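You operate a simulated robot arm through the tools that you are given. There is no shell and no other tool.

The job below is to be done with a simulated robot arm. You get a single attempt, and the scene is never put back.

TASK
Press the key two three times. Press the sealer firm key two times. Push the upper bench drawer shut. Fetch the short yellow-banded film roll labelled "Thick" from the lane along the fence and stand it on the spare white wheel there. Take the black-banded film roll on the top of the feed table and put it away on the waist-high sample shelf. Stack the 22 mm press die from the top of the feed table on top of the 36 mm press die. Stack the 30 mm grey spacer block from the top of the feed table on top of the 60 mm grey spacer block. Open the sealer drawer, put the feed job card from the sample bench top in the inside of the sealer drawer, then shut the drawer. Any order will do. Set down upright: short yellow-banded film roll.

It is judged by the outcome, as a careful person would: the job done as asked, and still so three seconds after it is handed in. It fails if anything else is knocked over, pushed out of place, dropped, spilled or broken.

THE ROBOT
A 7-joint arm with a fingered hand on a trunk, on a base that moves. Base frame: it is fixed to the floor where the robot stands at the start and does not move with it; the origin is under the middle of the robot, x ahead of it, y to its left, z up. Units: mm, degrees, N and s.
With the tool pointing down near the work surface it reaches from about 320 to 720 mm from the robot's upright axis, wherever it stands. Its first joint turns from -166.0 to 166.0 degrees. Places, roughly: black-banded film roll [-2500, -5500, 1000]; feed job card [750, -3750, 750]; grey spacer block [-2500, -5750, 750]; inside of the sealer drawer [500, -4800, 800]; key two [500, 100, 800]; press die [-2250, -5750, 750]; sealer drawer [400, -4800, 900]; sealer firm key [400, -4700, 1100]; short yellow-banded film roll [-2500, -5000, 1000]; spare white wheel (9x9x3 cm) [-2300, -5300, 900]; upper bench drawer [300, -5700, 300]; waist-high sample shelf [-2100, -2300, 700]. Payload 4 kg.
Tool frame: the origin (TCP) lies between the finger pads and is the grasp point; the fingertips stand 26 mm ahead of it; z points along the fingers, y is the line along which they close. The gripper opens to 148 mm; its body begins 73 mm behind the TCP. The gripper is a hand of 3 fingers: y runs from the thumb to the fingers, the wrist lies at [0, 0, -239] in the tool frame.
Orientation is told as [roll, pitch, yaw] about the base's x, y, z axes, in that order, counted from this pose: with the fingers straight down and closing along the base's y, the tool's x points along the base's -x, its y along +y and its z along -z.

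THE INTERFACE
- The arm moves only by the tool move_arm. Its argument "deltas" is a list of rows, each a list of 2 entries, a list of its own where there are three numbers: the shift along the tool's x, y, z in mm, then the turn, a rotation vector about the tool's x, y, z in degrees. In form: [[[tx, ty, tz], [wx, wy, wz]], ...]. A call has 1 to 20 rows; each row shifts and turns the commanded pose from where the row before left it, along the tool's axes as they then stand. Each row takes 0.2 s and may step no farther than 50 mm and 8.6 degrees from the row before; otherwise, the whole call is refused. Where a pose cannot be reached the arm comes as near as it can. A force on the tool above 40 N (or 10 N above the force at the start of the call, whichever is more), or a blocked arm, ends the call early, and 0.2 s more pass. In this call time passes only in rows, and 0.2 s behind the last. The reply holds the time, the measured pose of the TCP, the force on the tool along the base axes, the opening and the grip force, in the units named above and with some noise, with the torque about the TCP (base axes, N m) and any sound that the robot's microphone picked up, and new pictures: "pictures" is both (left out), scene, wrist or none.
- Cameras (640 x 400 px; columns grow to the right, rows downward): "scene" is now at [25.3, 144.3, 1487.2]; the picture's right is [-0.08, -1.00, 0.00], its down [-0.64, 0.05, -0.76] and it looks along [0.76, -0.06, -0.64] (base axes); focal length 256 px, centre (320, 200). "wrist" rides on the gripper at [68, -39, -90] in the tool frame; the picture's right is [0.50, 0.87, 0.00], its down [-0.66, 0.38, -0.65] and it looks along [-0.57, 0.33, 0.76] (tool axes); focal length 222 px, centre (320, 200). There is no depth. A picture from a camera that has moved, and an enlarged one, comes with that camera's place and axes in the base frame and with its lens.
- raise_lower(by): slides the trunk up (or, below 0, down) by that many mm; the arm and the scene camera ride with it, the base frame stays. It gives what a move gives, with no picture.
- steer(legs): drives the robot by 1 to 6 legs, each [ahead, left, turn to the left] in mm, mm and degrees, along the robot's own axes; the way and the turn of a leg run together, so that a leg with both is an arc; at most 1500 mm and 180 degrees a leg. The arm and the cameras ride along, it lands a little off, and it stops where it bumps. It gives what a move gives, and a new picture of the scene camera.
- move_fingers(finger1, finger2, thumb_bend): sets how far each is bent, from 0 (flat) to 1 (curled in); at 0.3 the hand is open as for a grip, at 0.7 the pads meet at the TCP. One left out holds its place. A second passes; each finger stops where it meets its share of the squeeze, and holds until it gets a number again. It is the only way to open and close the hand. It gives what a move gives, with no picture; readings hold the bend of each and the force on the fingers (four entries, about 0 where the hand has none), thumb and palm.
- aim_head(pan, tilt): turns the head with the scene camera to pan (to the left, within 155 degrees either way) and tilt (down, from -29 to 69), counted from straight ahead of the robot. It gives what a move gives, and a new picture of the scene camera.
- close_up(camera, box): a new picture of the part [left, top, right, bottom] of that camera's present view, enlarged. No time passes.
- job_done(): hands the job in; it is judged then, once.

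Places have to be worked out from the pictures, the camera data and where the tool is seen. Open the gripper and draw the arm clear of the work before you hand the job in, unless the task says otherwise.

The tools are called after "Emit:" by a JSON object that holds its "method" and its "body". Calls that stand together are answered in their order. move_arm: Moves the arm, as the interface text tells. Its arguments: {"type":"object","properties":{"deltas":{"type":"array"},"pictures":{"type":"string","enum":["both","scene","wrist","none"]}},"required":["deltas"]} The other tools are called the same way: raise_lower (by) moves the trunk up or down; move_fingers (finger1, finger2, thumb_bend) moves the fingers one by one; steer (legs) drives the base; aim_head (pan, tilt) turns the head that bears the scene camera; close_up (camera, box) takes an enlarged picture of a part of a camera's view; job_done () hands the job in.

At the start:

```text
clock: 0.0
ee_pos: [357.4, 170.1, 1197.7]
tool_rot: [0.0, 0.0, -0.1]
contact_force: [0.1, 0.1, 0.2]
ft_torque: [0.02, 0.01, 0.0]
opening: 147.9
grip_force: 0.0
shape: jaw
bend: [0.3, 0.3, 0.3]
finger forces: [0.0, 0.1, 0.1, 0.1, 0.0, 0.1]
trunk travel left (down, up): [-450.0, 140.0]
robot x, y, heading: [1.4, 1.5, -0.0]
head pan, tilt (commanded): [-4.4, 40.1]
```

scene: 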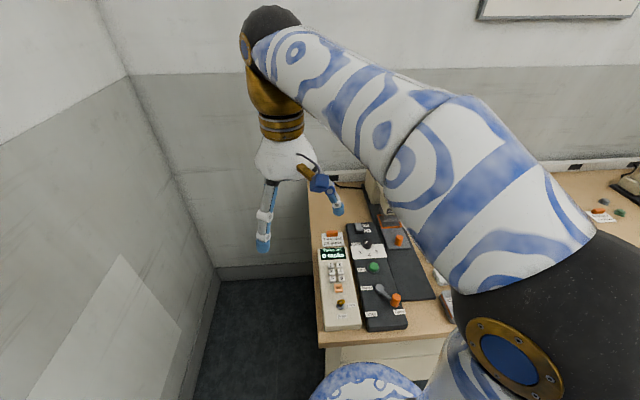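
wrist: 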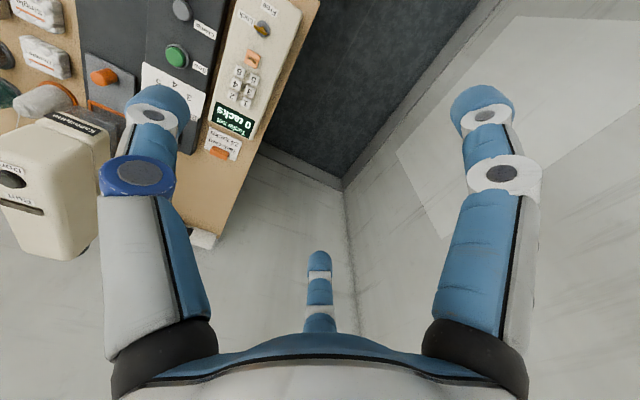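

The scene picture shows a control panel with small keys on the bench ahead. I take close-ups to read the labels.

Emit:
{"method": "close_up", "body": {"camera": "scene", "box": [300, 200, 460, 340]}}

Emit:
{"method": "close_up", "body": {"camera": "wrist", "box": [130, 0, 330, 170]}}

```text
2.86 times, centred on (380, 270) of scene
camera zoom: at [25.3, 144.3, 1487.2], right [-0.08, -1.0, 0.0], down [-0.64, 0.05, -0.76], along [0.76, -0.06, -0.64], focal length 732 px, centre (149, 0)
```

zoom: 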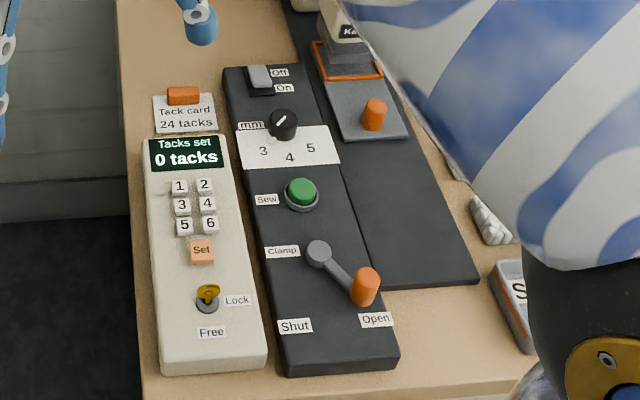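

```text
2.35 times, centred on (230, 85) of wrist
camera zoom: at [288.8, 131.1, 1286.9], right [-0.5, 0.87, 0.0], down [0.66, 0.38, 0.65], along [0.57, 0.33, -0.76], focal length 523 px, centre (532, 471)
```

zoom: 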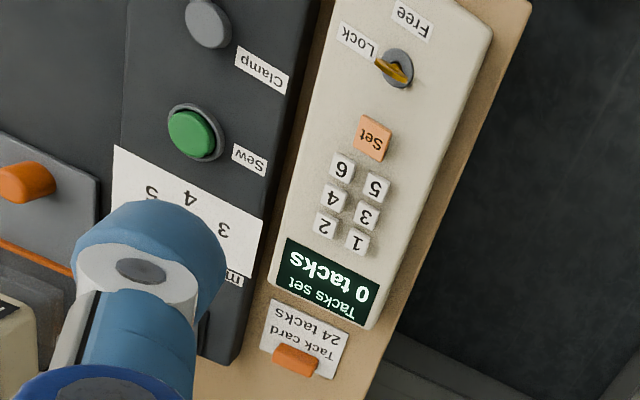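

Key 2 comes out near [466, 54, 868] from the two views; keys are about 16 mm wide with about 25 mm pitch. I curl the two fingers so that only the thumb points down, then look.

Emit:
{"method": "move_fingers", "body": {"finger1": 1.0, "finger2": 1.0, "thumb_bend": 0.3}}

Emit:
{"method": "close_up", "body": {"camera": "wrist", "box": [0, 0, 640, 400]}}

Emit:
{"method": "close_up", "body": {"camera": "scene", "box": [220, 100, 380, 200]}}

```text
clock: 1.0
ee_pos: [358.3, 169.9, 1197.4]
tool_rot: [0.0, -0.1, 0.0]
contact_force: [0.8, -0.3, -0.3]
ft_torque: [0.01, 0.01, -0.01]
opening: 62.2
grip_force: 0.1
shape: fingers
bend: [0.78, 0.78, 0.3]
finger forces: [0.0, 0.1, 0.1, 0.0, 0.0, 0.1]
trunk travel left (down, up): [-450.0, 140.0]
robot x, y, heading: [2.3, 0.4, -0.0]
head pan, tilt (commanded): [-4.4, 40.1]
```

```text
1.00 times, centred on (320, 200) of wrist (not enlarged: the box is as wide or as high as the picture)
camera zoom: at [288.8, 131.1, 1286.9], right [-0.5, 0.87, 0.0], down [0.65, 0.38, 0.65], along [0.57, 0.33, -0.76], focal length 222 px, centre (320, 200)
```

zoom: 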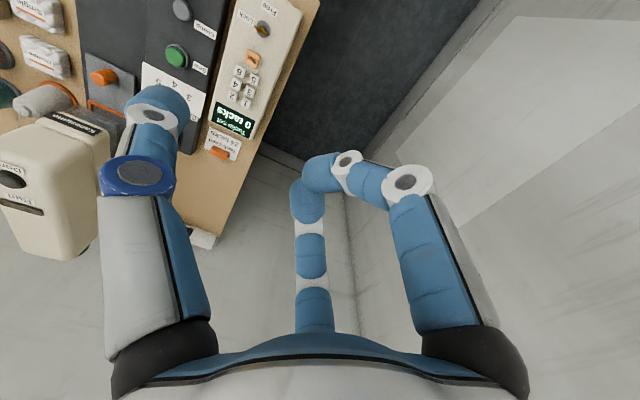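

```text
4.00 times, centred on (300, 150) of scene
camera zoom: at [25.3, 144.3, 1487.2], right [-0.08, -1.0, 0.0], down [-0.64, 0.05, -0.76], along [0.76, -0.06, -0.64], focal length 1024 px, centre (400, 400)
```

zoom: 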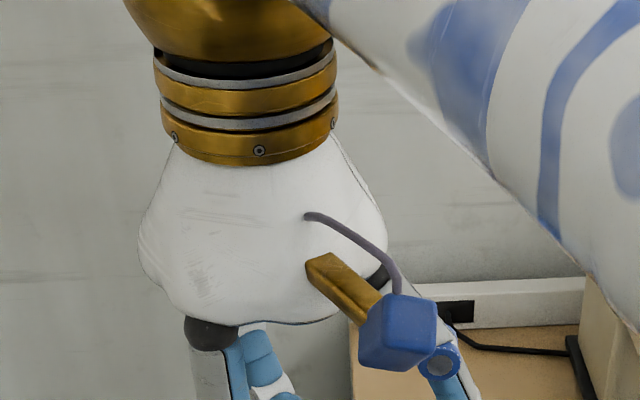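

The fingers met each other at 0.78 and only the thumb sticks out, at about 89 mm towards base −y of the TCP. I move so that the thumb tip hangs roughly 50 mm above key 2.

Emit:
{"method": "move_arm", "body": {"deltas": [[[-18, -4.5, 38], [0, 0, 0]], [[-18, -4.5, 38], [0, 0, 0]], [[-18, -4.5, 38], [0, 0, 0]], [[-18, -4.5, 38], [0, 0, 0]], [[-18, -4.5, 38], [0, 0, 0]], [[-18, -4.5, 38], [0, 0, 0]]]}}

```text
clock: 2.4
ee_pos: [466.9, 141.8, 967.6]
tool_rot: [0.1, 0.0, 0.0]
contact_force: [0.4, 0.6, 0.6]
ft_torque: [0.02, 0.02, 0.0]
opening: 62.5
grip_force: 0.2
shape: fingers
bend: [0.78, 0.78, 0.3]
finger forces: [0.0, 0.0, 0.0, 0.0, 0.0, 0.0]
trunk travel left (down, up): [-450.0, 140.0]
robot x, y, heading: [0.7, -1.5, 0.3]
head pan, tilt (commanded): [-4.4, 40.1]
camera scene: at [25.6, 144.3, 1487.2], right [-0.08, -1.0, 0.0], down [-0.64, 0.05, -0.76], along [0.76, -0.06, -0.64], focal length 256 px, centre (320, 200)
camera wrist: at [398.4, 103.1, 1058.5], right [-0.5, 0.87, 0.0], down [0.66, 0.38, 0.65], along [0.57, 0.33, -0.76], focal length 222 px, centre (320, 200)
```

scene: 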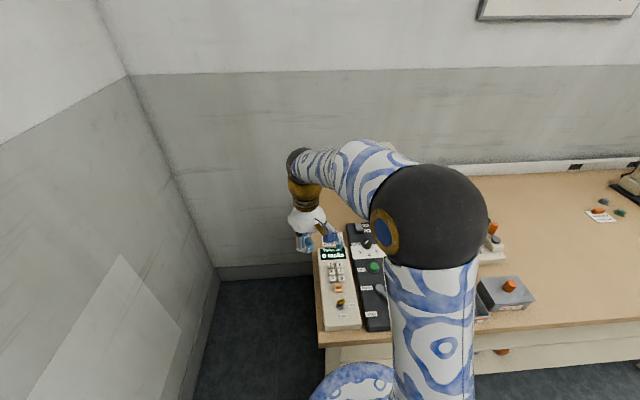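
wrist: 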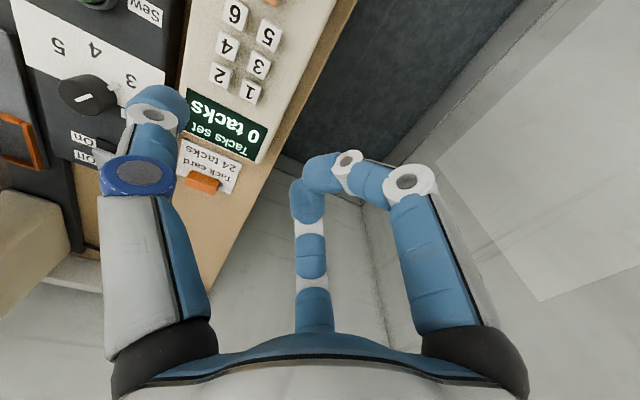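

Key 2 still reads near x 468, y 56. I zoom the wrist view to refine it and the thumb tip position.

Emit:
{"method": "close_up", "body": {"camera": "wrist", "box": [90, 0, 290, 125]}}

Emit:
{"method": "close_up", "body": {"camera": "scene", "box": [280, 190, 400, 290]}}

```text
3.20 times, centred on (190, 62) of wrist
camera zoom: at [398.4, 103.1, 1058.5], right [-0.5, 0.87, 0.0], down [0.66, 0.38, 0.65], along [0.57, 0.33, -0.76], focal length 711 px, centre (736, 640)
```

zoom: 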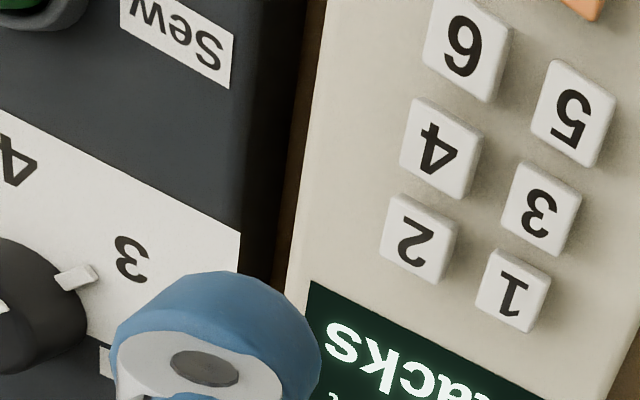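

```text
4.00 times, centred on (340, 240) of scene
camera zoom: at [25.6, 144.3, 1487.2], right [-0.08, -1.0, 0.0], down [-0.64, 0.05, -0.76], along [0.76, -0.06, -0.64], focal length 1024 px, centre (240, 40)
```

zoom: 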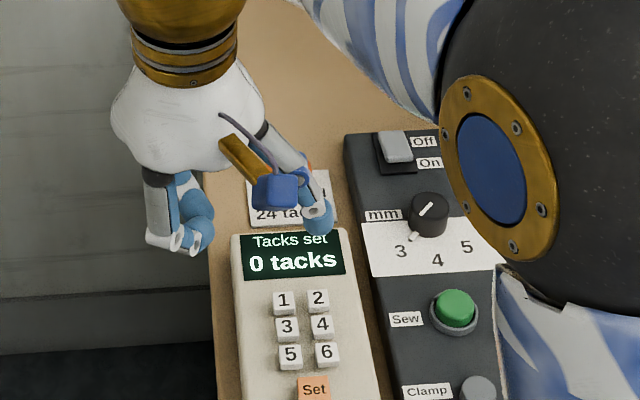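

Refined: key 2 top at about [471, 54, 861]; thumb tip bottom at about [467, 57.5, 942]. I shift by (+6, −4) and go down 62 mm to hover just above, then check.

Emit:
{"method": "move_arm", "body": {"deltas": [[[-6, -4, 32], [0, 0, 0]], [[0, 0, 30], [0, 0, 0]]]}}

Emit:
{"method": "close_up", "body": {"camera": "wrist", "box": [90, 0, 290, 125]}}

Emit:
{"method": "close_up", "body": {"camera": "scene", "box": [280, 190, 400, 290]}}

```text
clock: 3.0
ee_pos: [472.6, 138.1, 907.2]
tool_rot: [0.0, -0.1, 0.0]
contact_force: [-0.3, 0.0, 0.1]
ft_torque: [0.01, -0.02, 0.02]
opening: 62.6
grip_force: 0.0
shape: fingers
bend: [0.81, 0.81, 0.3]
finger forces: [0.1, 0.0, 0.0, 0.0, 0.0, 0.1]
trunk travel left (down, up): [-450.0, 140.0]
robot x, y, heading: [-1.5, 1.2, -0.1]
head pan, tilt (commanded): [-4.4, 40.1]
camera scene: at [25.6, 144.3, 1487.2], right [-0.08, -1.0, 0.0], down [-0.64, 0.05, -0.76], along [0.76, -0.06, -0.64], focal length 256 px, centre (320, 200)
camera wrist: at [404.2, 99.2, 996.9], right [-0.5, 0.87, 0.0], down [0.65, 0.38, 0.65], along [0.57, 0.33, -0.76], focal length 222 px, centre (320, 200)
```

scene: 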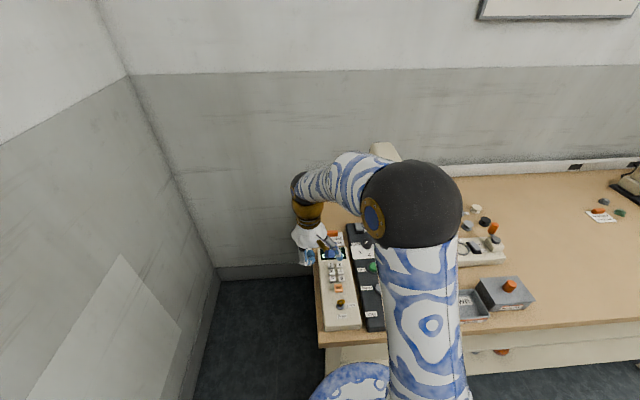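
wrist: 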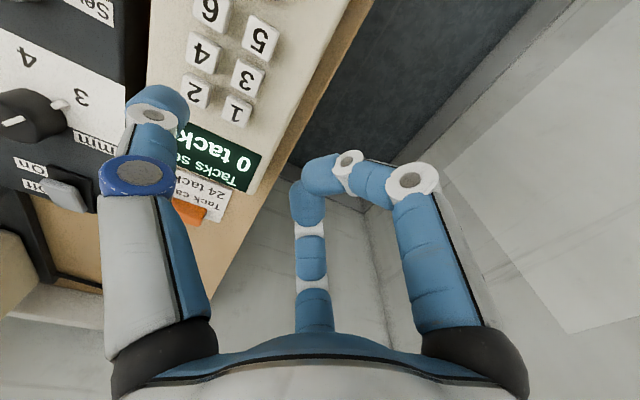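

```text
3.20 times, centred on (190, 62) of wrist
camera zoom: at [404.2, 99.2, 996.9], right [-0.5, 0.87, 0.0], down [0.65, 0.38, 0.65], along [0.57, 0.33, -0.76], focal length 711 px, centre (736, 640)
```

zoom: 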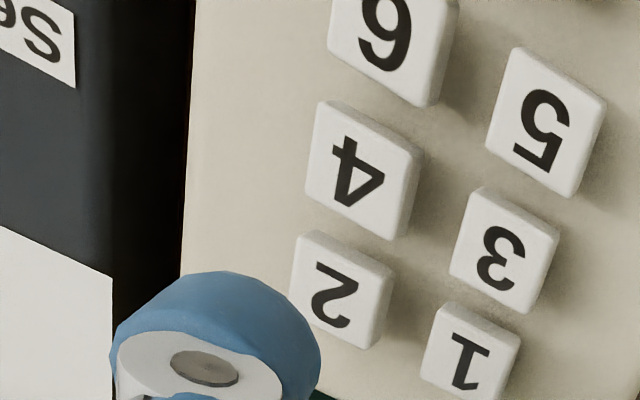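

```text
4.00 times, centred on (340, 240) of scene
camera zoom: at [25.6, 144.3, 1487.2], right [-0.08, -1.0, 0.0], down [-0.64, 0.05, -0.76], along [0.76, -0.06, -0.64], focal length 1024 px, centre (240, 40)
```

zoom: 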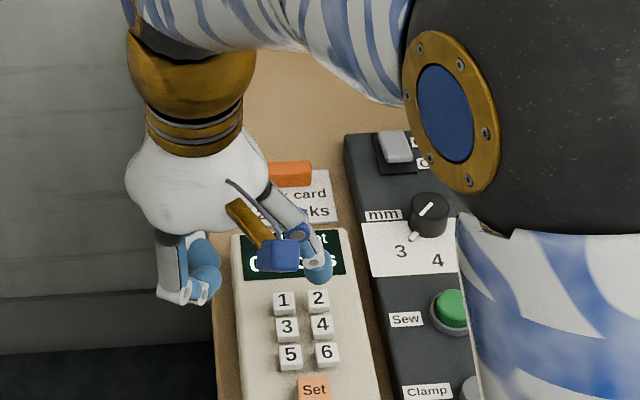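

Thumb tip hangs right over key 2 (tip z about 881, key top about 861). I press down in small steps and watch force and display.

Emit:
{"method": "move_arm", "body": {"deltas": [[[0, 0, 5], [0, 0, 0]], [[0, 0, 5], [0, 0, 0]], [[0, 0, 3], [0, 0, 0]], [[0, 0, 3], [0, 0, 0]]]}}

Emit:
{"method": "close_up", "body": {"camera": "scene", "box": [280, 190, 400, 290]}}

Emit:
{"method": "close_up", "body": {"camera": "wrist", "box": [90, 0, 290, 125]}}

```text
clock: 4.0
ee_pos: [472.8, 139.3, 891.5]
tool_rot: [0.1, 0.0, 0.0]
contact_force: [-1.0, 0.1, -0.3]
ft_torque: [-0.02, 0.01, 0.02]
opening: 66.1
grip_force: 0.1
shape: fingers
bend: [0.91, 0.92, 0.3]
finger forces: [0.0, 0.0, 0.0, 0.1, 0.0, 0.1]
trunk travel left (down, up): [-450.0, 140.0]
robot x, y, heading: [-1.8, -1.9, 0.1]
head pan, tilt (commanded): [-4.4, 40.1]
camera scene: at [25.4, 144.3, 1487.2], right [-0.08, -1.0, 0.0], down [-0.64, 0.05, -0.76], along [0.76, -0.06, -0.64], focal length 256 px, centre (320, 200)
camera wrist: at [403.4, 100.4, 980.9], right [-0.5, 0.87, 0.0], down [0.66, 0.38, 0.65], along [0.57, 0.33, -0.76], focal length 222 px, centre (320, 200)
```

scene: 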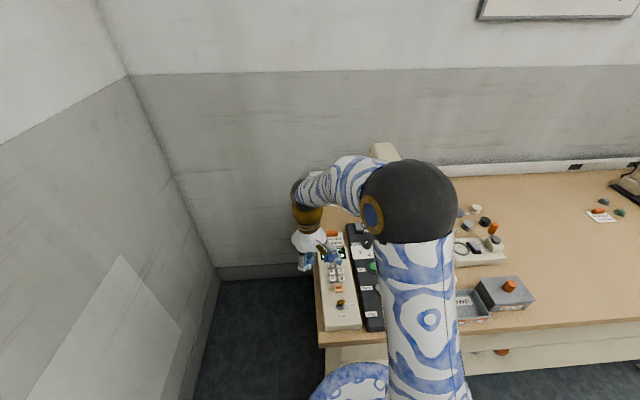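
wrist: 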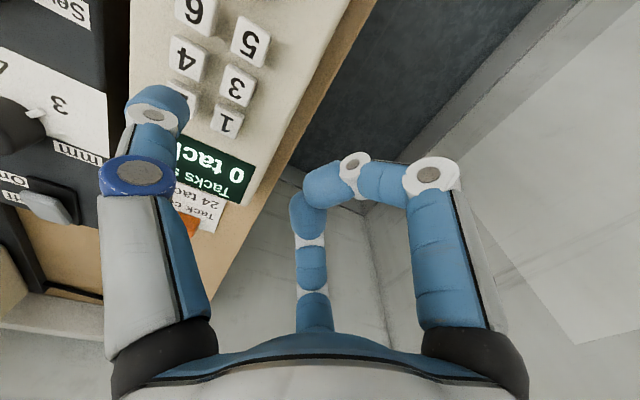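

```text
4.00 times, centred on (340, 240) of scene
camera zoom: at [25.4, 144.3, 1487.2], right [-0.08, -1.0, 0.0], down [-0.64, 0.05, -0.76], along [0.76, -0.06, -0.64], focal length 1024 px, centre (240, 40)
```

zoom: 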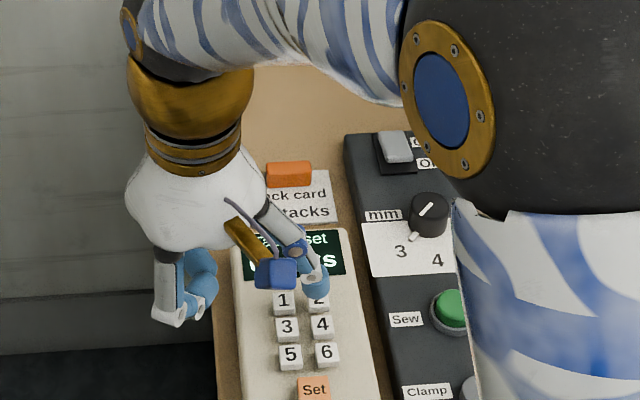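

```text
3.20 times, centred on (190, 62) of wrist
camera zoom: at [403.4, 100.4, 980.9], right [-0.5, 0.87, 0.0], down [0.66, 0.38, 0.65], along [0.57, 0.33, -0.76], focal length 711 px, centre (736, 640)
```

zoom: 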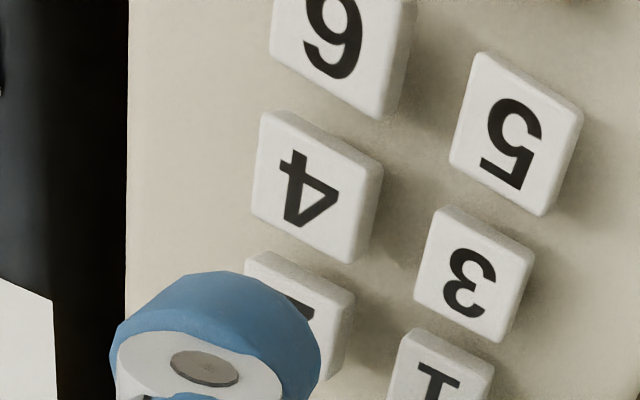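

Tip is now about 4 mm above the expected key top with no contact yet. I continue down in 2 mm steps.

Emit:
{"method": "move_arm", "body": {"deltas": [[[0, 0, 2], [0, 0, 0]], [[0, 0, 2], [0, 0, 0]], [[0, 0, 2], [0, 0, 0]]], "pictures": "none"}}

Emit:
{"method": "close_up", "body": {"camera": "scene", "box": [300, 220, 380, 290]}}

Emit:
{"method": "close_up", "body": {"camera": "wrist", "box": [100, 60, 300, 220]}}

```text
clock: 4.8
ee_pos: [472.1, 140.3, 884.2]
tool_rot: [0.0, 0.0, 0.1]
contact_force: [-0.2, 0.2, 0.4]
ft_torque: [-0.02, -0.03, -0.04]
opening: 66.1
grip_force: 0.0
shape: fingers
bend: [0.92, 0.92, 0.3]
finger forces: [0.0, 0.0, 0.1, 0.0, 0.0, 0.0]
trunk travel left (down, up): [-450.0, 140.0]
robot x, y, heading: [-0.1, -1.7, 0.0]
head pan, tilt (commanded): [-4.4, 40.1]
```

```text
5.71 times, centred on (340, 255) of scene
camera zoom: at [25.4, 144.3, 1487.2], right [-0.08, -1.0, 0.0], down [-0.64, 0.05, -0.76], along [0.76, -0.06, -0.64], focal length 1464 px, centre (206, -114)
```

zoom: 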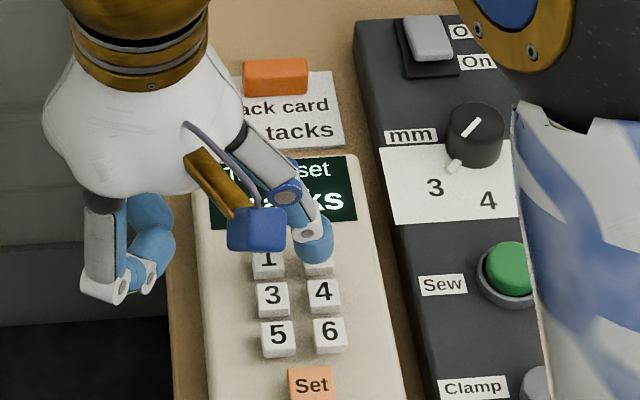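

```text
2.50 times, centred on (200, 140) of wrist
camera zoom: at [403.1, 100.2, 974.6], right [-0.5, 0.87, 0.0], down [0.65, 0.38, 0.65], along [0.57, 0.33, -0.76], focal length 555 px, centre (620, 350)
```

zoom: 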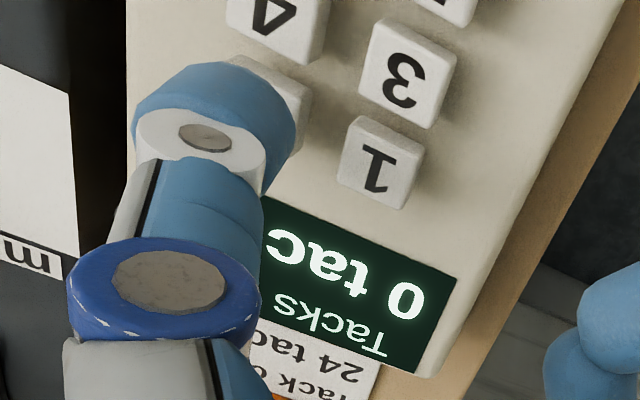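

Still no contact at tip z of about 859. I nudge 2 mm towards −y and keep going down 2 mm at a time.

Emit:
{"method": "move_arm", "body": {"deltas": [[[0, -2.5, 0], [0, 0, 0]], [[0, 0, 2], [0, 0, 0]], [[0, 0, 2], [0, 0, 0]]], "pictures": "none"}}

Emit:
{"method": "close_up", "body": {"camera": "wrist", "box": [100, 60, 300, 220]}}

```text
clock: 5.6
ee_pos: [472.2, 136.4, 881.4]
tool_rot: [0.1, 0.0, -0.1]
contact_force: [-0.3, -0.5, 0.5]
ft_torque: [0.0, -0.01, -0.02]
opening: 66.3
grip_force: 0.1
shape: fingers
bend: [0.92, 0.92, 0.3]
finger forces: [0.1, 0.0, 0.0, 0.0, 0.0, 0.0]
trunk travel left (down, up): [-450.0, 140.0]
robot x, y, heading: [3.6, 1.2, 0.2]
head pan, tilt (commanded): [-4.4, 40.1]
```

```text
2.50 times, centred on (200, 140) of wrist
camera zoom: at [402.8, 97.6, 970.7], right [-0.5, 0.87, 0.0], down [0.66, 0.38, 0.65], along [0.57, 0.33, -0.76], focal length 555 px, centre (620, 350)
```

zoom: 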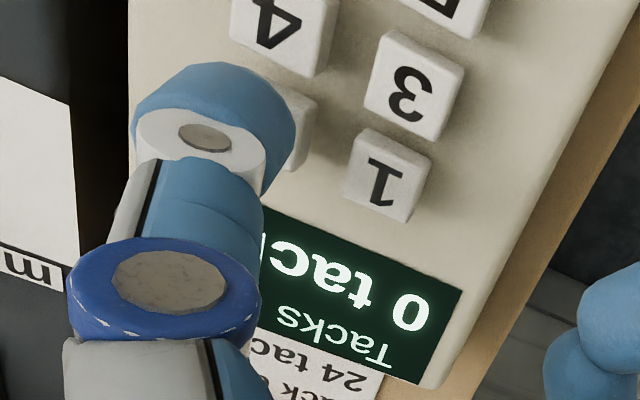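

No contact at tip z about 855; I go on down 2 mm per row for a few more rows, with the force stop as a guard.

Emit:
{"method": "move_arm", "body": {"deltas": [[[0, 0, 2], [0, 0, 0]], [[0, 0, 2], [0, 0, 0]]], "pictures": "none"}}

Emit:
{"method": "close_up", "body": {"camera": "wrist", "box": [100, 60, 300, 220]}}

Emit:
{"method": "close_up", "body": {"camera": "scene", "box": [300, 220, 380, 290]}}

```text
clock: 6.2
ee_pos: [470.6, 137.2, 877.0]
tool_rot: [0.0, 0.1, 0.1]
contact_force: [-0.7, 0.0, 0.4]
ft_torque: [0.03, -0.02, 0.02]
opening: 66.2
grip_force: 0.0
shape: fingers
bend: [0.92, 0.92, 0.3]
finger forces: [0.1, 0.1, 0.0, 0.1, 0.0, 0.0]
trunk travel left (down, up): [-450.0, 140.0]
robot x, y, heading: [-0.7, -1.0, -0.1]
head pan, tilt (commanded): [-4.4, 40.1]
```

```text
2.50 times, centred on (200, 140) of wrist
camera zoom: at [402.7, 97.6, 966.7], right [-0.5, 0.87, 0.0], down [0.65, 0.38, 0.65], along [0.57, 0.33, -0.76], focal length 555 px, centre (620, 350)
```

zoom: 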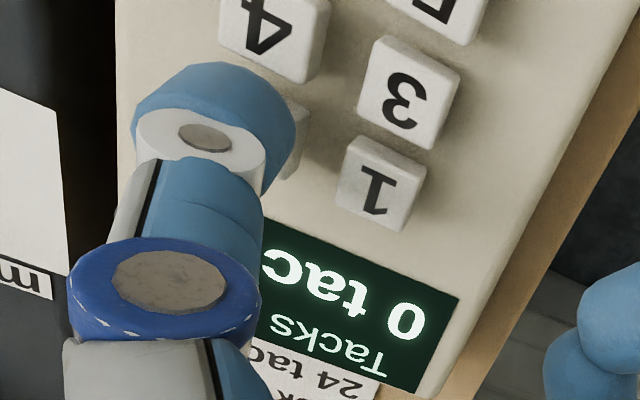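

```text
5.71 times, centred on (340, 255) of scene
camera zoom: at [25.4, 144.3, 1487.2], right [-0.08, -1.0, 0.0], down [-0.64, 0.05, -0.76], along [0.76, -0.06, -0.64], focal length 1464 px, centre (206, -114)
```

zoom: 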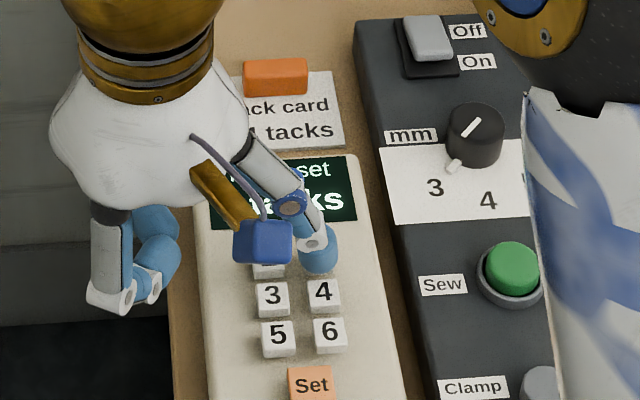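

No contact yet at tip z about 851. Two more 2 mm steps with a check.

Emit:
{"method": "move_arm", "body": {"deltas": [[[0, 0, 2], [0, 0, 0]], [[0, 0, 2], [0, 0, 0]]], "pictures": "none"}}

Emit:
{"method": "close_up", "body": {"camera": "wrist", "box": [100, 60, 300, 220]}}

Emit:
{"method": "close_up", "body": {"camera": "scene", "box": [300, 220, 380, 290]}}

```text
clock: 6.8
ee_pos: [470.8, 136.0, 872.8]
tool_rot: [0.0, 0.0, 0.1]
contact_force: [-0.5, 0.3, 0.6]
ft_torque: [-0.02, -0.01, 0.0]
opening: 66.4
grip_force: 0.4
shape: fingers
bend: [0.92, 0.92, 0.3]
finger forces: [0.0, 0.1, 0.1, 0.0, 0.5, 0.0]
trunk travel left (down, up): [-450.0, 140.0]
robot x, y, heading: [-1.9, 0.8, -0.2]
head pan, tilt (commanded): [-4.4, 40.1]
```

```text
2.50 times, centred on (200, 140) of wrist
camera zoom: at [402.7, 97.4, 962.6], right [-0.5, 0.87, 0.0], down [0.66, 0.38, 0.65], along [0.57, 0.33, -0.76], focal length 555 px, centre (620, 350)
```

zoom: 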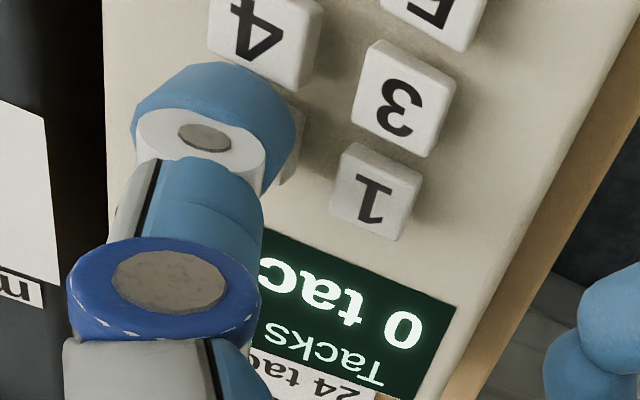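

```text
5.71 times, centred on (340, 255) of scene
camera zoom: at [25.4, 144.3, 1487.2], right [-0.08, -1.0, 0.0], down [-0.64, 0.05, -0.76], along [0.76, -0.06, -0.64], focal length 1464 px, centre (206, -114)
```

zoom: 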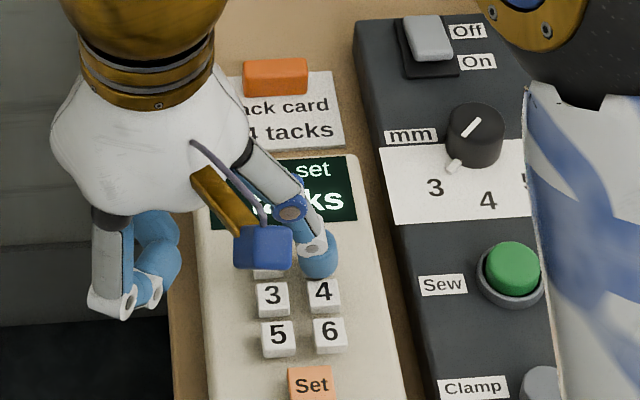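

The thumb just begins to touch (0.5 N), so the key top is at about z 848, which puts key 2 at about [477, 51.5]. I lift 8 mm, shift +6 in x away from key 4, and come back down.

Emit:
{"method": "move_arm", "body": {"deltas": [[[0, 0, -8], [0, 0, 0]], [[-6, 0, 0], [0, 0, 0]], [[0, 0, 6], [0, 0, 0]], [[0, 0, 2], [0, 0, 0]], [[0, 0, 2], [0, 0, 0]]], "pictures": "none"}}

Emit:
{"method": "close_up", "body": {"camera": "wrist", "box": [100, 60, 300, 220]}}

Emit:
{"method": "close_up", "body": {"camera": "scene", "box": [300, 220, 380, 290]}}

```text
clock: 8.0
ee_pos: [477.5, 136.0, 870.1]
tool_rot: [0.0, 0.1, 0.0]
contact_force: [-1.0, 1.1, 0.5]
ft_torque: [-0.04, 0.05, 0.0]
opening: 66.5
grip_force: 0.5
shape: fingers
bend: [0.92, 0.92, 0.3]
finger forces: [0.1, 0.0, 0.1, 0.1, 0.9, 0.1]
trunk travel left (down, up): [-450.0, 140.0]
robot x, y, heading: [-2.2, 3.1, 0.2]
head pan, tilt (commanded): [-4.4, 40.1]
```

```text
2.50 times, centred on (200, 140) of wrist
camera zoom: at [408.8, 97.3, 960.8], right [-0.5, 0.87, 0.0], down [0.66, 0.38, 0.65], along [0.57, 0.33, -0.76], focal length 555 px, centre (620, 350)
```

zoom: 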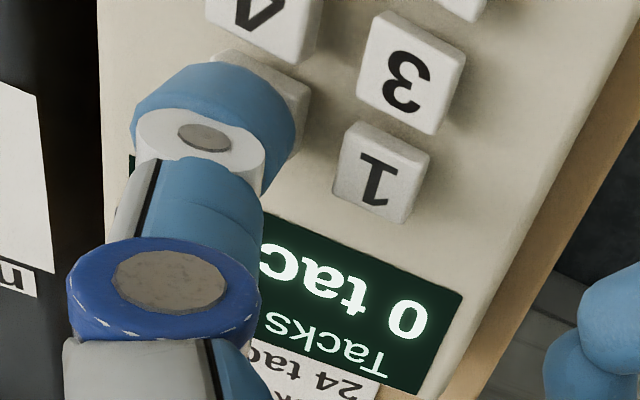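

```text
5.71 times, centred on (340, 255) of scene
camera zoom: at [25.3, 144.3, 1487.2], right [-0.08, -1.0, 0.0], down [-0.64, 0.05, -0.76], along [0.76, -0.06, -0.64], focal length 1464 px, centre (206, -114)
```

zoom: 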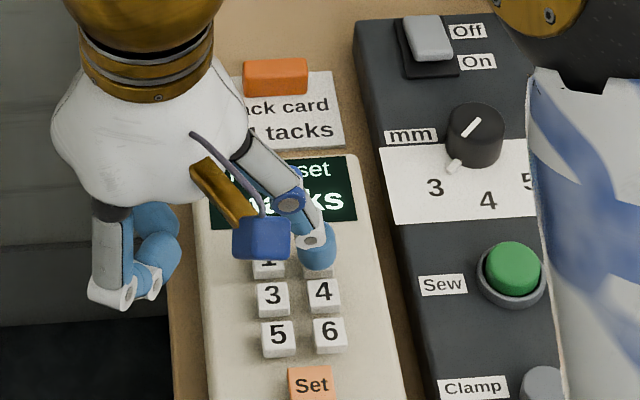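

Contact at about 0.9 N on the thumb at TCP z 870. I press on in 1.5 mm steps to look for a click or a display change.

Emit:
{"method": "move_arm", "body": {"deltas": [[[0, 0, 1.5], [0, 0, 0]], [[0, 0, 1.5], [0, 0, 0]]], "pictures": "none"}}

Emit:
{"method": "close_up", "body": {"camera": "wrist", "box": [100, 60, 300, 220]}}

```text
clock: 8.6
ee_pos: [478.0, 137.0, 868.0]
tool_rot: [0.0, -0.1, 0.0]
contact_force: [-0.5, 0.3, 1.8]
ft_torque: [-0.17, -0.01, -0.03]
opening: 66.7
grip_force: 1.3
shape: fingers
bend: [0.92, 0.92, 0.3]
finger forces: [0.1, 0.0, 0.0, 0.0, 1.8, 0.0]
trunk travel left (down, up): [-450.0, 140.0]
robot x, y, heading: [2.2, 0.9, -0.3]
head pan, tilt (commanded): [-4.4, 40.1]
heard: click
```

```text
2.50 times, centred on (200, 140) of wrist
camera zoom: at [408.9, 97.4, 958.1], right [-0.5, 0.87, 0.0], down [0.65, 0.38, 0.65], along [0.57, 0.33, -0.76], focal length 555 px, centre (620, 350)
```

zoom: 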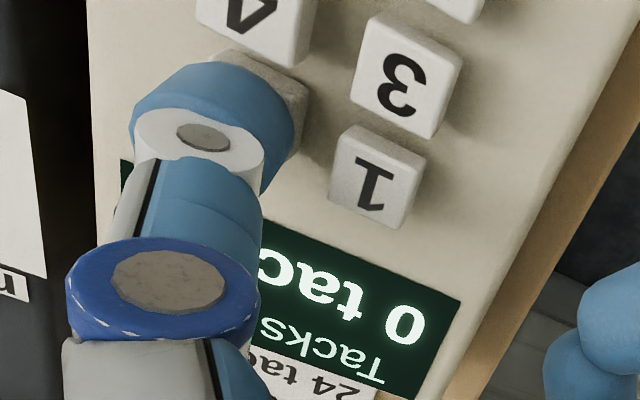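

A click was heard, so the first press registered. I lift 7 mm to release and check.

Emit:
{"method": "move_arm", "body": {"deltas": [[[0, 0, -7], [0, 0, 0]], [[0, 0, 0], [0, 0, 0]]], "pictures": "none"}}

Emit:
{"method": "close_up", "body": {"camera": "wrist", "box": [100, 60, 300, 220]}}

```text
clock: 9.2
ee_pos: [478.0, 135.4, 875.6]
tool_rot: [0.0, -0.1, 0.0]
contact_force: [-0.3, -0.1, -0.1]
ft_torque: [0.0, 0.0, -0.01]
opening: 66.8
grip_force: 0.0
shape: fingers
bend: [0.92, 0.92, 0.3]
finger forces: [0.0, 0.1, 0.0, 0.1, 0.0, 0.0]
trunk travel left (down, up): [-450.0, 140.0]
robot x, y, heading: [5.4, -3.4, 0.1]
head pan, tilt (commanded): [-4.4, 40.1]
```

```text
2.50 times, centred on (200, 140) of wrist
camera zoom: at [409.1, 97.2, 964.8], right [-0.5, 0.87, 0.0], down [0.65, 0.38, 0.65], along [0.57, 0.33, -0.76], focal length 555 px, centre (620, 350)
```

zoom: 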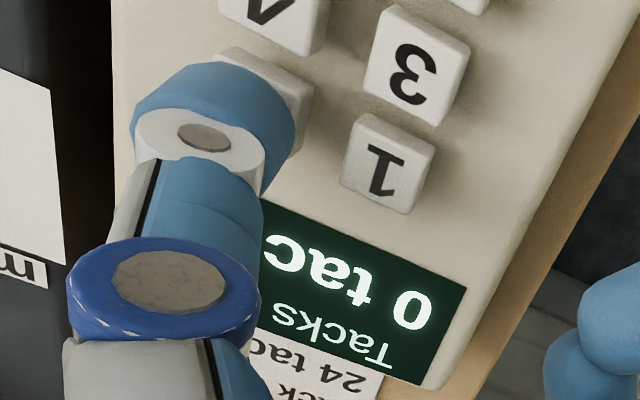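

Released with zero force. Second press: down 7 mm.

Emit:
{"method": "move_arm", "body": {"deltas": [[[0, 0, 5], [0, 0, 0]], [[0, 0, 2], [0, 0, 0]]], "pictures": "none"}}

```text
clock: 9.8
ee_pos: [476.4, 137.1, 867.6]
tool_rot: [0.1, -0.1, 0.1]
contact_force: [0.2, 0.4, 1.9]
ft_torque: [-0.17, -0.04, 0.03]
opening: 67.0
grip_force: 0.6
shape: fingers
bend: [0.92, 0.92, 0.3]
finger forces: [0.0, 0.0, 0.1, 0.0, 2.0, 0.0]
trunk travel left (down, up): [-450.0, 140.0]
robot x, y, heading: [-0.1, -2.6, -0.0]
head pan, tilt (commanded): [-4.4, 40.1]
heard: click
```

Second click heard. I release fully again.

Emit:
{"method": "move_arm", "body": {"deltas": [[[0, 0, -7], [0, 0, 0]], [[0, 0, 0], [0, 0, 0]]], "pictures": "none"}}

```text
clock: 10.4
ee_pos: [476.6, 136.7, 875.1]
tool_rot: [0.0, -0.1, 0.0]
contact_force: [-1.6, 0.3, 0.8]
ft_torque: [0.01, 0.03, -0.01]
opening: 66.5
grip_force: 0.1
shape: fingers
bend: [0.92, 0.93, 0.3]
finger forces: [0.0, 0.0, 0.0, 0.0, 0.0, 0.0]
trunk travel left (down, up): [-450.0, 140.0]
robot x, y, heading: [3.4, -0.4, 0.0]
head pan, tilt (commanded): [-4.4, 40.1]
```

Released. Third press: down 7 mm.

Emit:
{"method": "move_arm", "body": {"deltas": [[[0, 0, 5], [0, 0, 0]], [[0, 0, 2], [0, 0, 0]]], "pictures": "none"}}

```text
clock: 11.0
ee_pos: [477.5, 136.6, 868.9]
tool_rot: [0.0, 0.1, 0.2]
contact_force: [-0.2, -0.2, 1.9]
ft_torque: [-0.19, 0.05, -0.02]
opening: 67.0
grip_force: 1.3
shape: fingers
bend: [0.92, 0.93, 0.3]
finger forces: [0.0, 0.1, 0.0, 0.0, 2.2, 0.0]
trunk travel left (down, up): [-450.0, 140.0]
robot x, y, heading: [2.6, -0.7, 0.2]
head pan, tilt (commanded): [-4.4, 40.1]
heard: click
```

Third click heard. I lift well clear and look at the panel.

Emit:
{"method": "move_arm", "body": {"deltas": [[[0, 0, -10], [0, 0, 0]], [[0, 0, -40], [0, 0, 0]], [[0, 0, -45], [0, 0, 0]], [[0, 0, -45], [0, 0, 0]], [[0, 0, -45], [0, 0, 0]], [[0, 0, -45], [0, 0, 0]], [[0, 0, -45], [0, 0, 0]]]}}

Emit:
{"method": "close_up", "body": {"camera": "wrist", "box": [130, 0, 330, 170]}}

```text
clock: 12.6
ee_pos: [477.4, 136.6, 1141.8]
tool_rot: [0.1, 0.0, 0.1]
contact_force: [-0.5, -0.9, 0.4]
ft_torque: [0.03, 0.02, 0.03]
opening: 67.3
grip_force: 0.0
shape: fingers
bend: [0.94, 0.95, 0.3]
finger forces: [0.1, 0.0, 0.1, 0.0, 0.0, 0.0]
trunk travel left (down, up): [-450.0, 140.0]
robot x, y, heading: [-3.8, -0.9, -0.3]
head pan, tilt (commanded): [-4.4, 40.1]
camera scene: at [25.4, 144.3, 1487.2], right [-0.08, -1.0, 0.0], down [-0.64, 0.05, -0.76], along [0.76, -0.06, -0.64], focal length 256 px, centre (320, 200)
camera wrist: at [408.7, 97.9, 1232.8], right [-0.5, 0.87, 0.0], down [0.66, 0.38, 0.65], along [0.57, 0.33, -0.76], focal length 222 px, centre (320, 200)
```

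scene: 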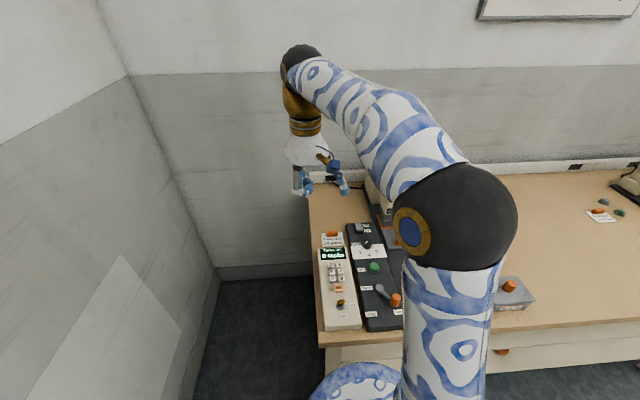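
wrist: 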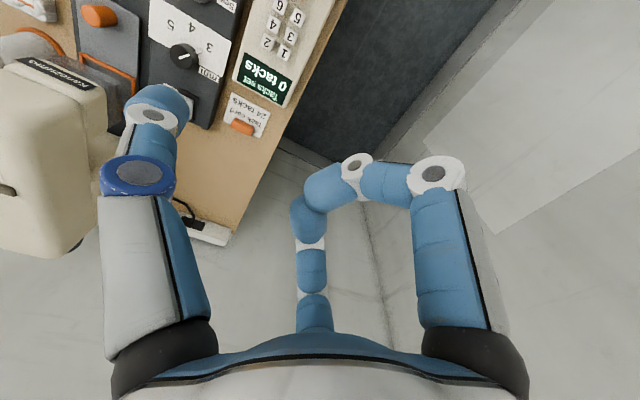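

```text
2.35 times, centred on (230, 85) of wrist
camera zoom: at [408.7, 97.9, 1232.8], right [-0.5, 0.87, 0.0], down [0.66, 0.38, 0.65], along [0.57, 0.33, -0.76], focal length 523 px, centre (532, 471)
```

zoom: 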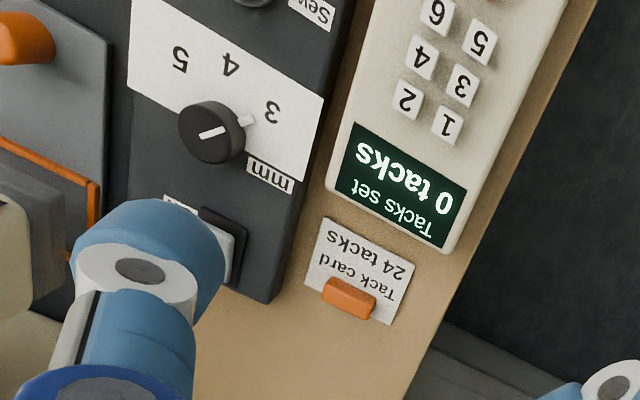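

All three clicks are done. I open the hand and swing the head to survey the rest of the room.

Emit:
{"method": "move_fingers", "body": {"finger1": 0.3, "finger2": 0.3, "thumb_bend": 0.3}}

Emit:
{"method": "aim_head", "body": {"pan": -60, "tilt": 15}}

Emit:
{"method": "aim_head", "body": {"pan": -110, "tilt": 15}}

Emit:
{"method": "aim_head", "body": {"pan": -150, "tilt": 15}}

```text
clock: 13.6
ee_pos: [476.3, 137.1, 1143.7]
tool_rot: [0.0, 0.0, 0.1]
contact_force: [0.1, 0.1, 0.5]
ft_torque: [0.0, 0.03, 0.0]
opening: 126.4
grip_force: 0.2
shape: fingers
bend: [0.3, 0.3, 0.3]
finger forces: [0.0, 0.0, 0.1, 0.1, 0.0, 0.1]
trunk travel left (down, up): [-450.0, 140.0]
robot x, y, heading: [-1.1, -1.3, -0.0]
head pan, tilt (commanded): [-4.4, 40.1]
```

```text
clock: 14.8
ee_pos: [477.6, 136.6, 1141.3]
tool_rot: [0.0, -0.1, 0.0]
contact_force: [0.2, 0.6, -0.6]
ft_torque: [-0.02, 0.01, 0.01]
opening: 126.7
grip_force: 0.0
shape: fingers
bend: [0.3, 0.3, 0.3]
finger forces: [0.0, 0.1, 0.1, 0.0, 0.0, 0.0]
trunk travel left (down, up): [-450.0, 140.0]
robot x, y, heading: [-1.9, 2.9, -0.0]
head pan, tilt (commanded): [-60.0, 15.0]
camera scene: at [-12.6, 69.9, 1526.9], right [-0.87, -0.5, 0.0], down [-0.13, 0.22, -0.97], along [0.48, -0.84, -0.26], focal length 256 px, centre (320, 200)
```

scene: 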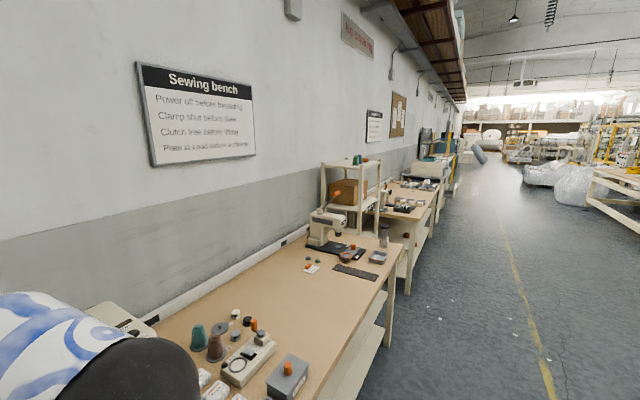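

```text
clock: 16.0
ee_pos: [477.8, 137.5, 1142.7]
tool_rot: [0.0, 0.0, -0.1]
contact_force: [0.0, -0.2, -0.3]
ft_torque: [0.07, 0.0, 0.01]
opening: 126.8
grip_force: 0.1
shape: fingers
bend: [0.3, 0.3, 0.3]
finger forces: [0.0, 0.1, 0.1, 0.0, 0.0, 0.0]
trunk travel left (down, up): [-450.0, 140.0]
robot x, y, heading: [0.3, -2.7, -0.1]
head pan, tilt (commanded): [-110.0, 15.0]
camera scene: at [-91.2, 63.0, 1527.0], right [-0.94, 0.34, 0.0], down [0.09, 0.24, -0.97], along [-0.33, -0.91, -0.26], focal length 256 px, centre (320, 200)
```

scene: 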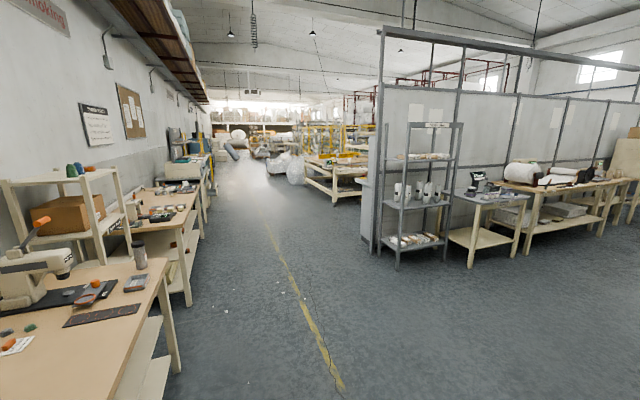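

```text
clock: 17.1
ee_pos: [477.7, 137.6, 1142.6]
tool_rot: [0.1, 0.0, 0.0]
contact_force: [-0.1, 0.4, 0.1]
ft_torque: [0.03, 0.0, 0.0]
opening: 126.8
grip_force: 0.1
shape: fingers
bend: [0.3, 0.3, 0.3]
finger forces: [0.1, 0.0, 0.0, 0.0, 0.1, 0.1]
trunk travel left (down, up): [-450.0, 140.0]
robot x, y, heading: [1.6, -2.4, -0.1]
head pan, tilt (commanded): [-150.0, 15.0]
camera scene: at [-140.2, 104.0, 1527.0], right [-0.5, 0.87, 0.0], down [0.22, 0.13, -0.97], along [-0.84, -0.48, -0.26], focal length 256 px, centre (320, 200)
```

scene: 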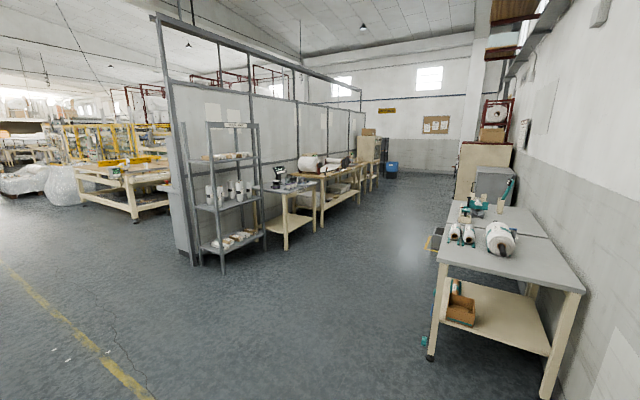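

The survey matches the map: benches along the +x wall, the shelf rack at about [-2100, -2300], the feed table beyond the partition. I tuck the arm in and look straight down-ahead before driving to the sealer end.

Emit:
{"method": "move_arm", "body": {"deltas": [[[30, -34, -20], [0, 0, 0]], [[30, -34, -20], [0, 0, 0]], [[30, -34, -20], [0, 0, 0]], [[30, -34, -20], [0, 0, 0]]], "pictures": "none"}}

Emit:
{"method": "steer", "body": {"legs": [[-400, 0, 0]]}}

```text
clock: 18.1
ee_pos: [356.9, -0.0, 1223.8]
tool_rot: [0.0, 0.0, 0.1]
contact_force: [0.0, 0.3, -0.2]
ft_torque: [-0.01, 0.05, 0.02]
opening: 127.0
grip_force: 0.1
shape: fingers
bend: [0.3, 0.3, 0.3]
finger forces: [0.0, 0.0, 0.0, 0.0, 0.1, 0.1]
trunk travel left (down, up): [-450.0, 140.0]
robot x, y, heading: [-2.9, -2.0, 0.2]
head pan, tilt (commanded): [-150.0, 15.0]
```

```text
clock: 20.6
ee_pos: [-47.8, 1.1, 1221.8]
tool_rot: [0.0, -0.1, 0.0]
contact_force: [0.4, 0.2, 1.0]
ft_torque: [0.02, 0.01, -0.02]
opening: 126.8
grip_force: 0.1
shape: fingers
bend: [0.3, 0.3, 0.3]
finger forces: [0.1, 0.0, 0.1, 0.0, 0.1, 0.0]
trunk travel left (down, up): [-450.0, 140.0]
robot x, y, heading: [-406.0, -0.2, 0.0]
head pan, tilt (commanded): [-150.0, 15.0]
camera scene: at [-546.0, 103.9, 1526.9], right [-0.5, 0.87, 0.0], down [0.22, 0.13, -0.97], along [-0.84, -0.48, -0.26], focal length 256 px, centre (320, 200)
```

scene: 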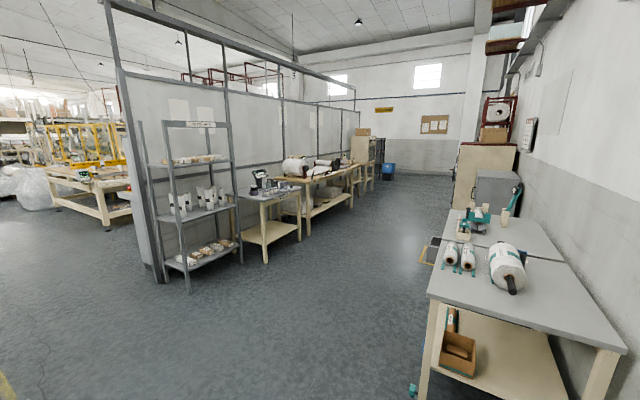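

The rack is visible from here. I zoom on it to see which shelf is waist high and where free space is.

Emit:
{"method": "close_up", "body": {"camera": "scene", "box": [130, 110, 310, 290]}}

Emit:
{"method": "steer", "body": {"legs": [[0, -1500, 0], [0, -1500, 0], [0, -700, 0]]}}

Emit:
{"method": "aim_head", "body": {"pan": -10, "tilt": 30}}

```text
2.22 times, centred on (220, 200) of scene
camera zoom: at [-546.0, 103.9, 1526.9], right [-0.5, 0.87, 0.0], down [0.22, 0.13, -0.97], along [-0.84, -0.48, -0.26], focal length 569 px, centre (542, 200)
```

zoom: 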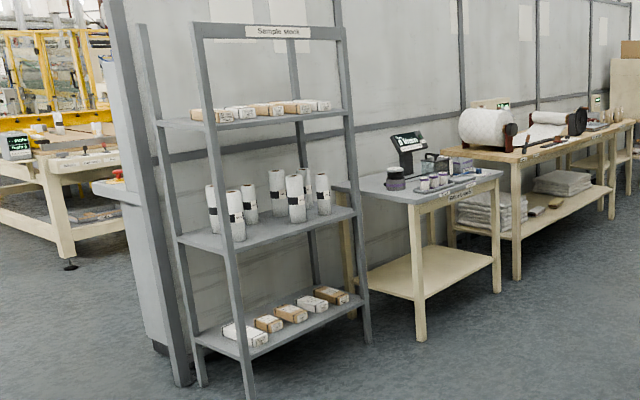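

```text
clock: 38.6
ee_pos: [-93.1, -3732.6, 1223.3]
tool_rot: [-0.1, 0.1, -1.1]
contact_force: [-1.0, 0.9, 0.9]
ft_torque: [0.04, 0.0, 0.01]
opening: 127.0
grip_force: 0.1
shape: fingers
bend: [0.3, 0.3, 0.3]
finger forces: [0.1, 0.1, 0.1, 0.0, 0.0, 0.0]
trunk travel left (down, up): [-450.0, 140.0]
robot x, y, heading: [-454.4, -3725.4, -1.1]
head pan, tilt (commanded): [-150.0, 15.0]
camera scene: at [-590.1, -3618.6, 1527.0], right [-0.48, 0.88, 0.0], down [0.23, 0.12, -0.97], along [-0.85, -0.47, -0.26], focal length 256 px, centre (320, 200)
```

scene: 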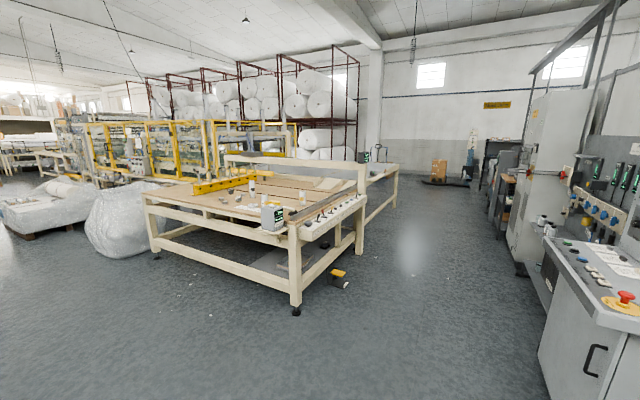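

```text
clock: 40.9
ee_pos: [-94.3, -3730.6, 1222.1]
tool_rot: [0.0, 0.0, -1.1]
contact_force: [-0.2, 0.2, 1.1]
ft_torque: [0.02, -0.01, 0.03]
opening: 126.8
grip_force: 0.1
shape: fingers
bend: [0.3, 0.3, 0.3]
finger forces: [0.0, 0.1, 0.0, 0.0, 0.1, 0.0]
trunk travel left (down, up): [-450.0, 140.0]
robot x, y, heading: [-451.1, -3726.5, -0.7]
head pan, tilt (commanded): [-10.0, 30.0]
camera scene: at [-419.6, -3590.9, 1502.8], right [-0.19, -0.98, 0.0], down [-0.49, 0.1, -0.87], along [0.85, -0.17, -0.5], focal length 256 px, centre (320, 200)
```

scene: 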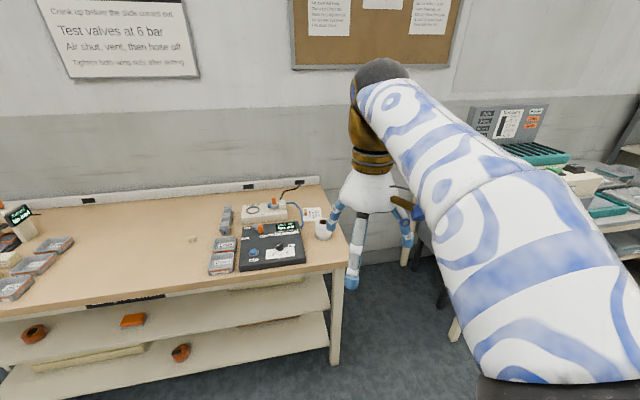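

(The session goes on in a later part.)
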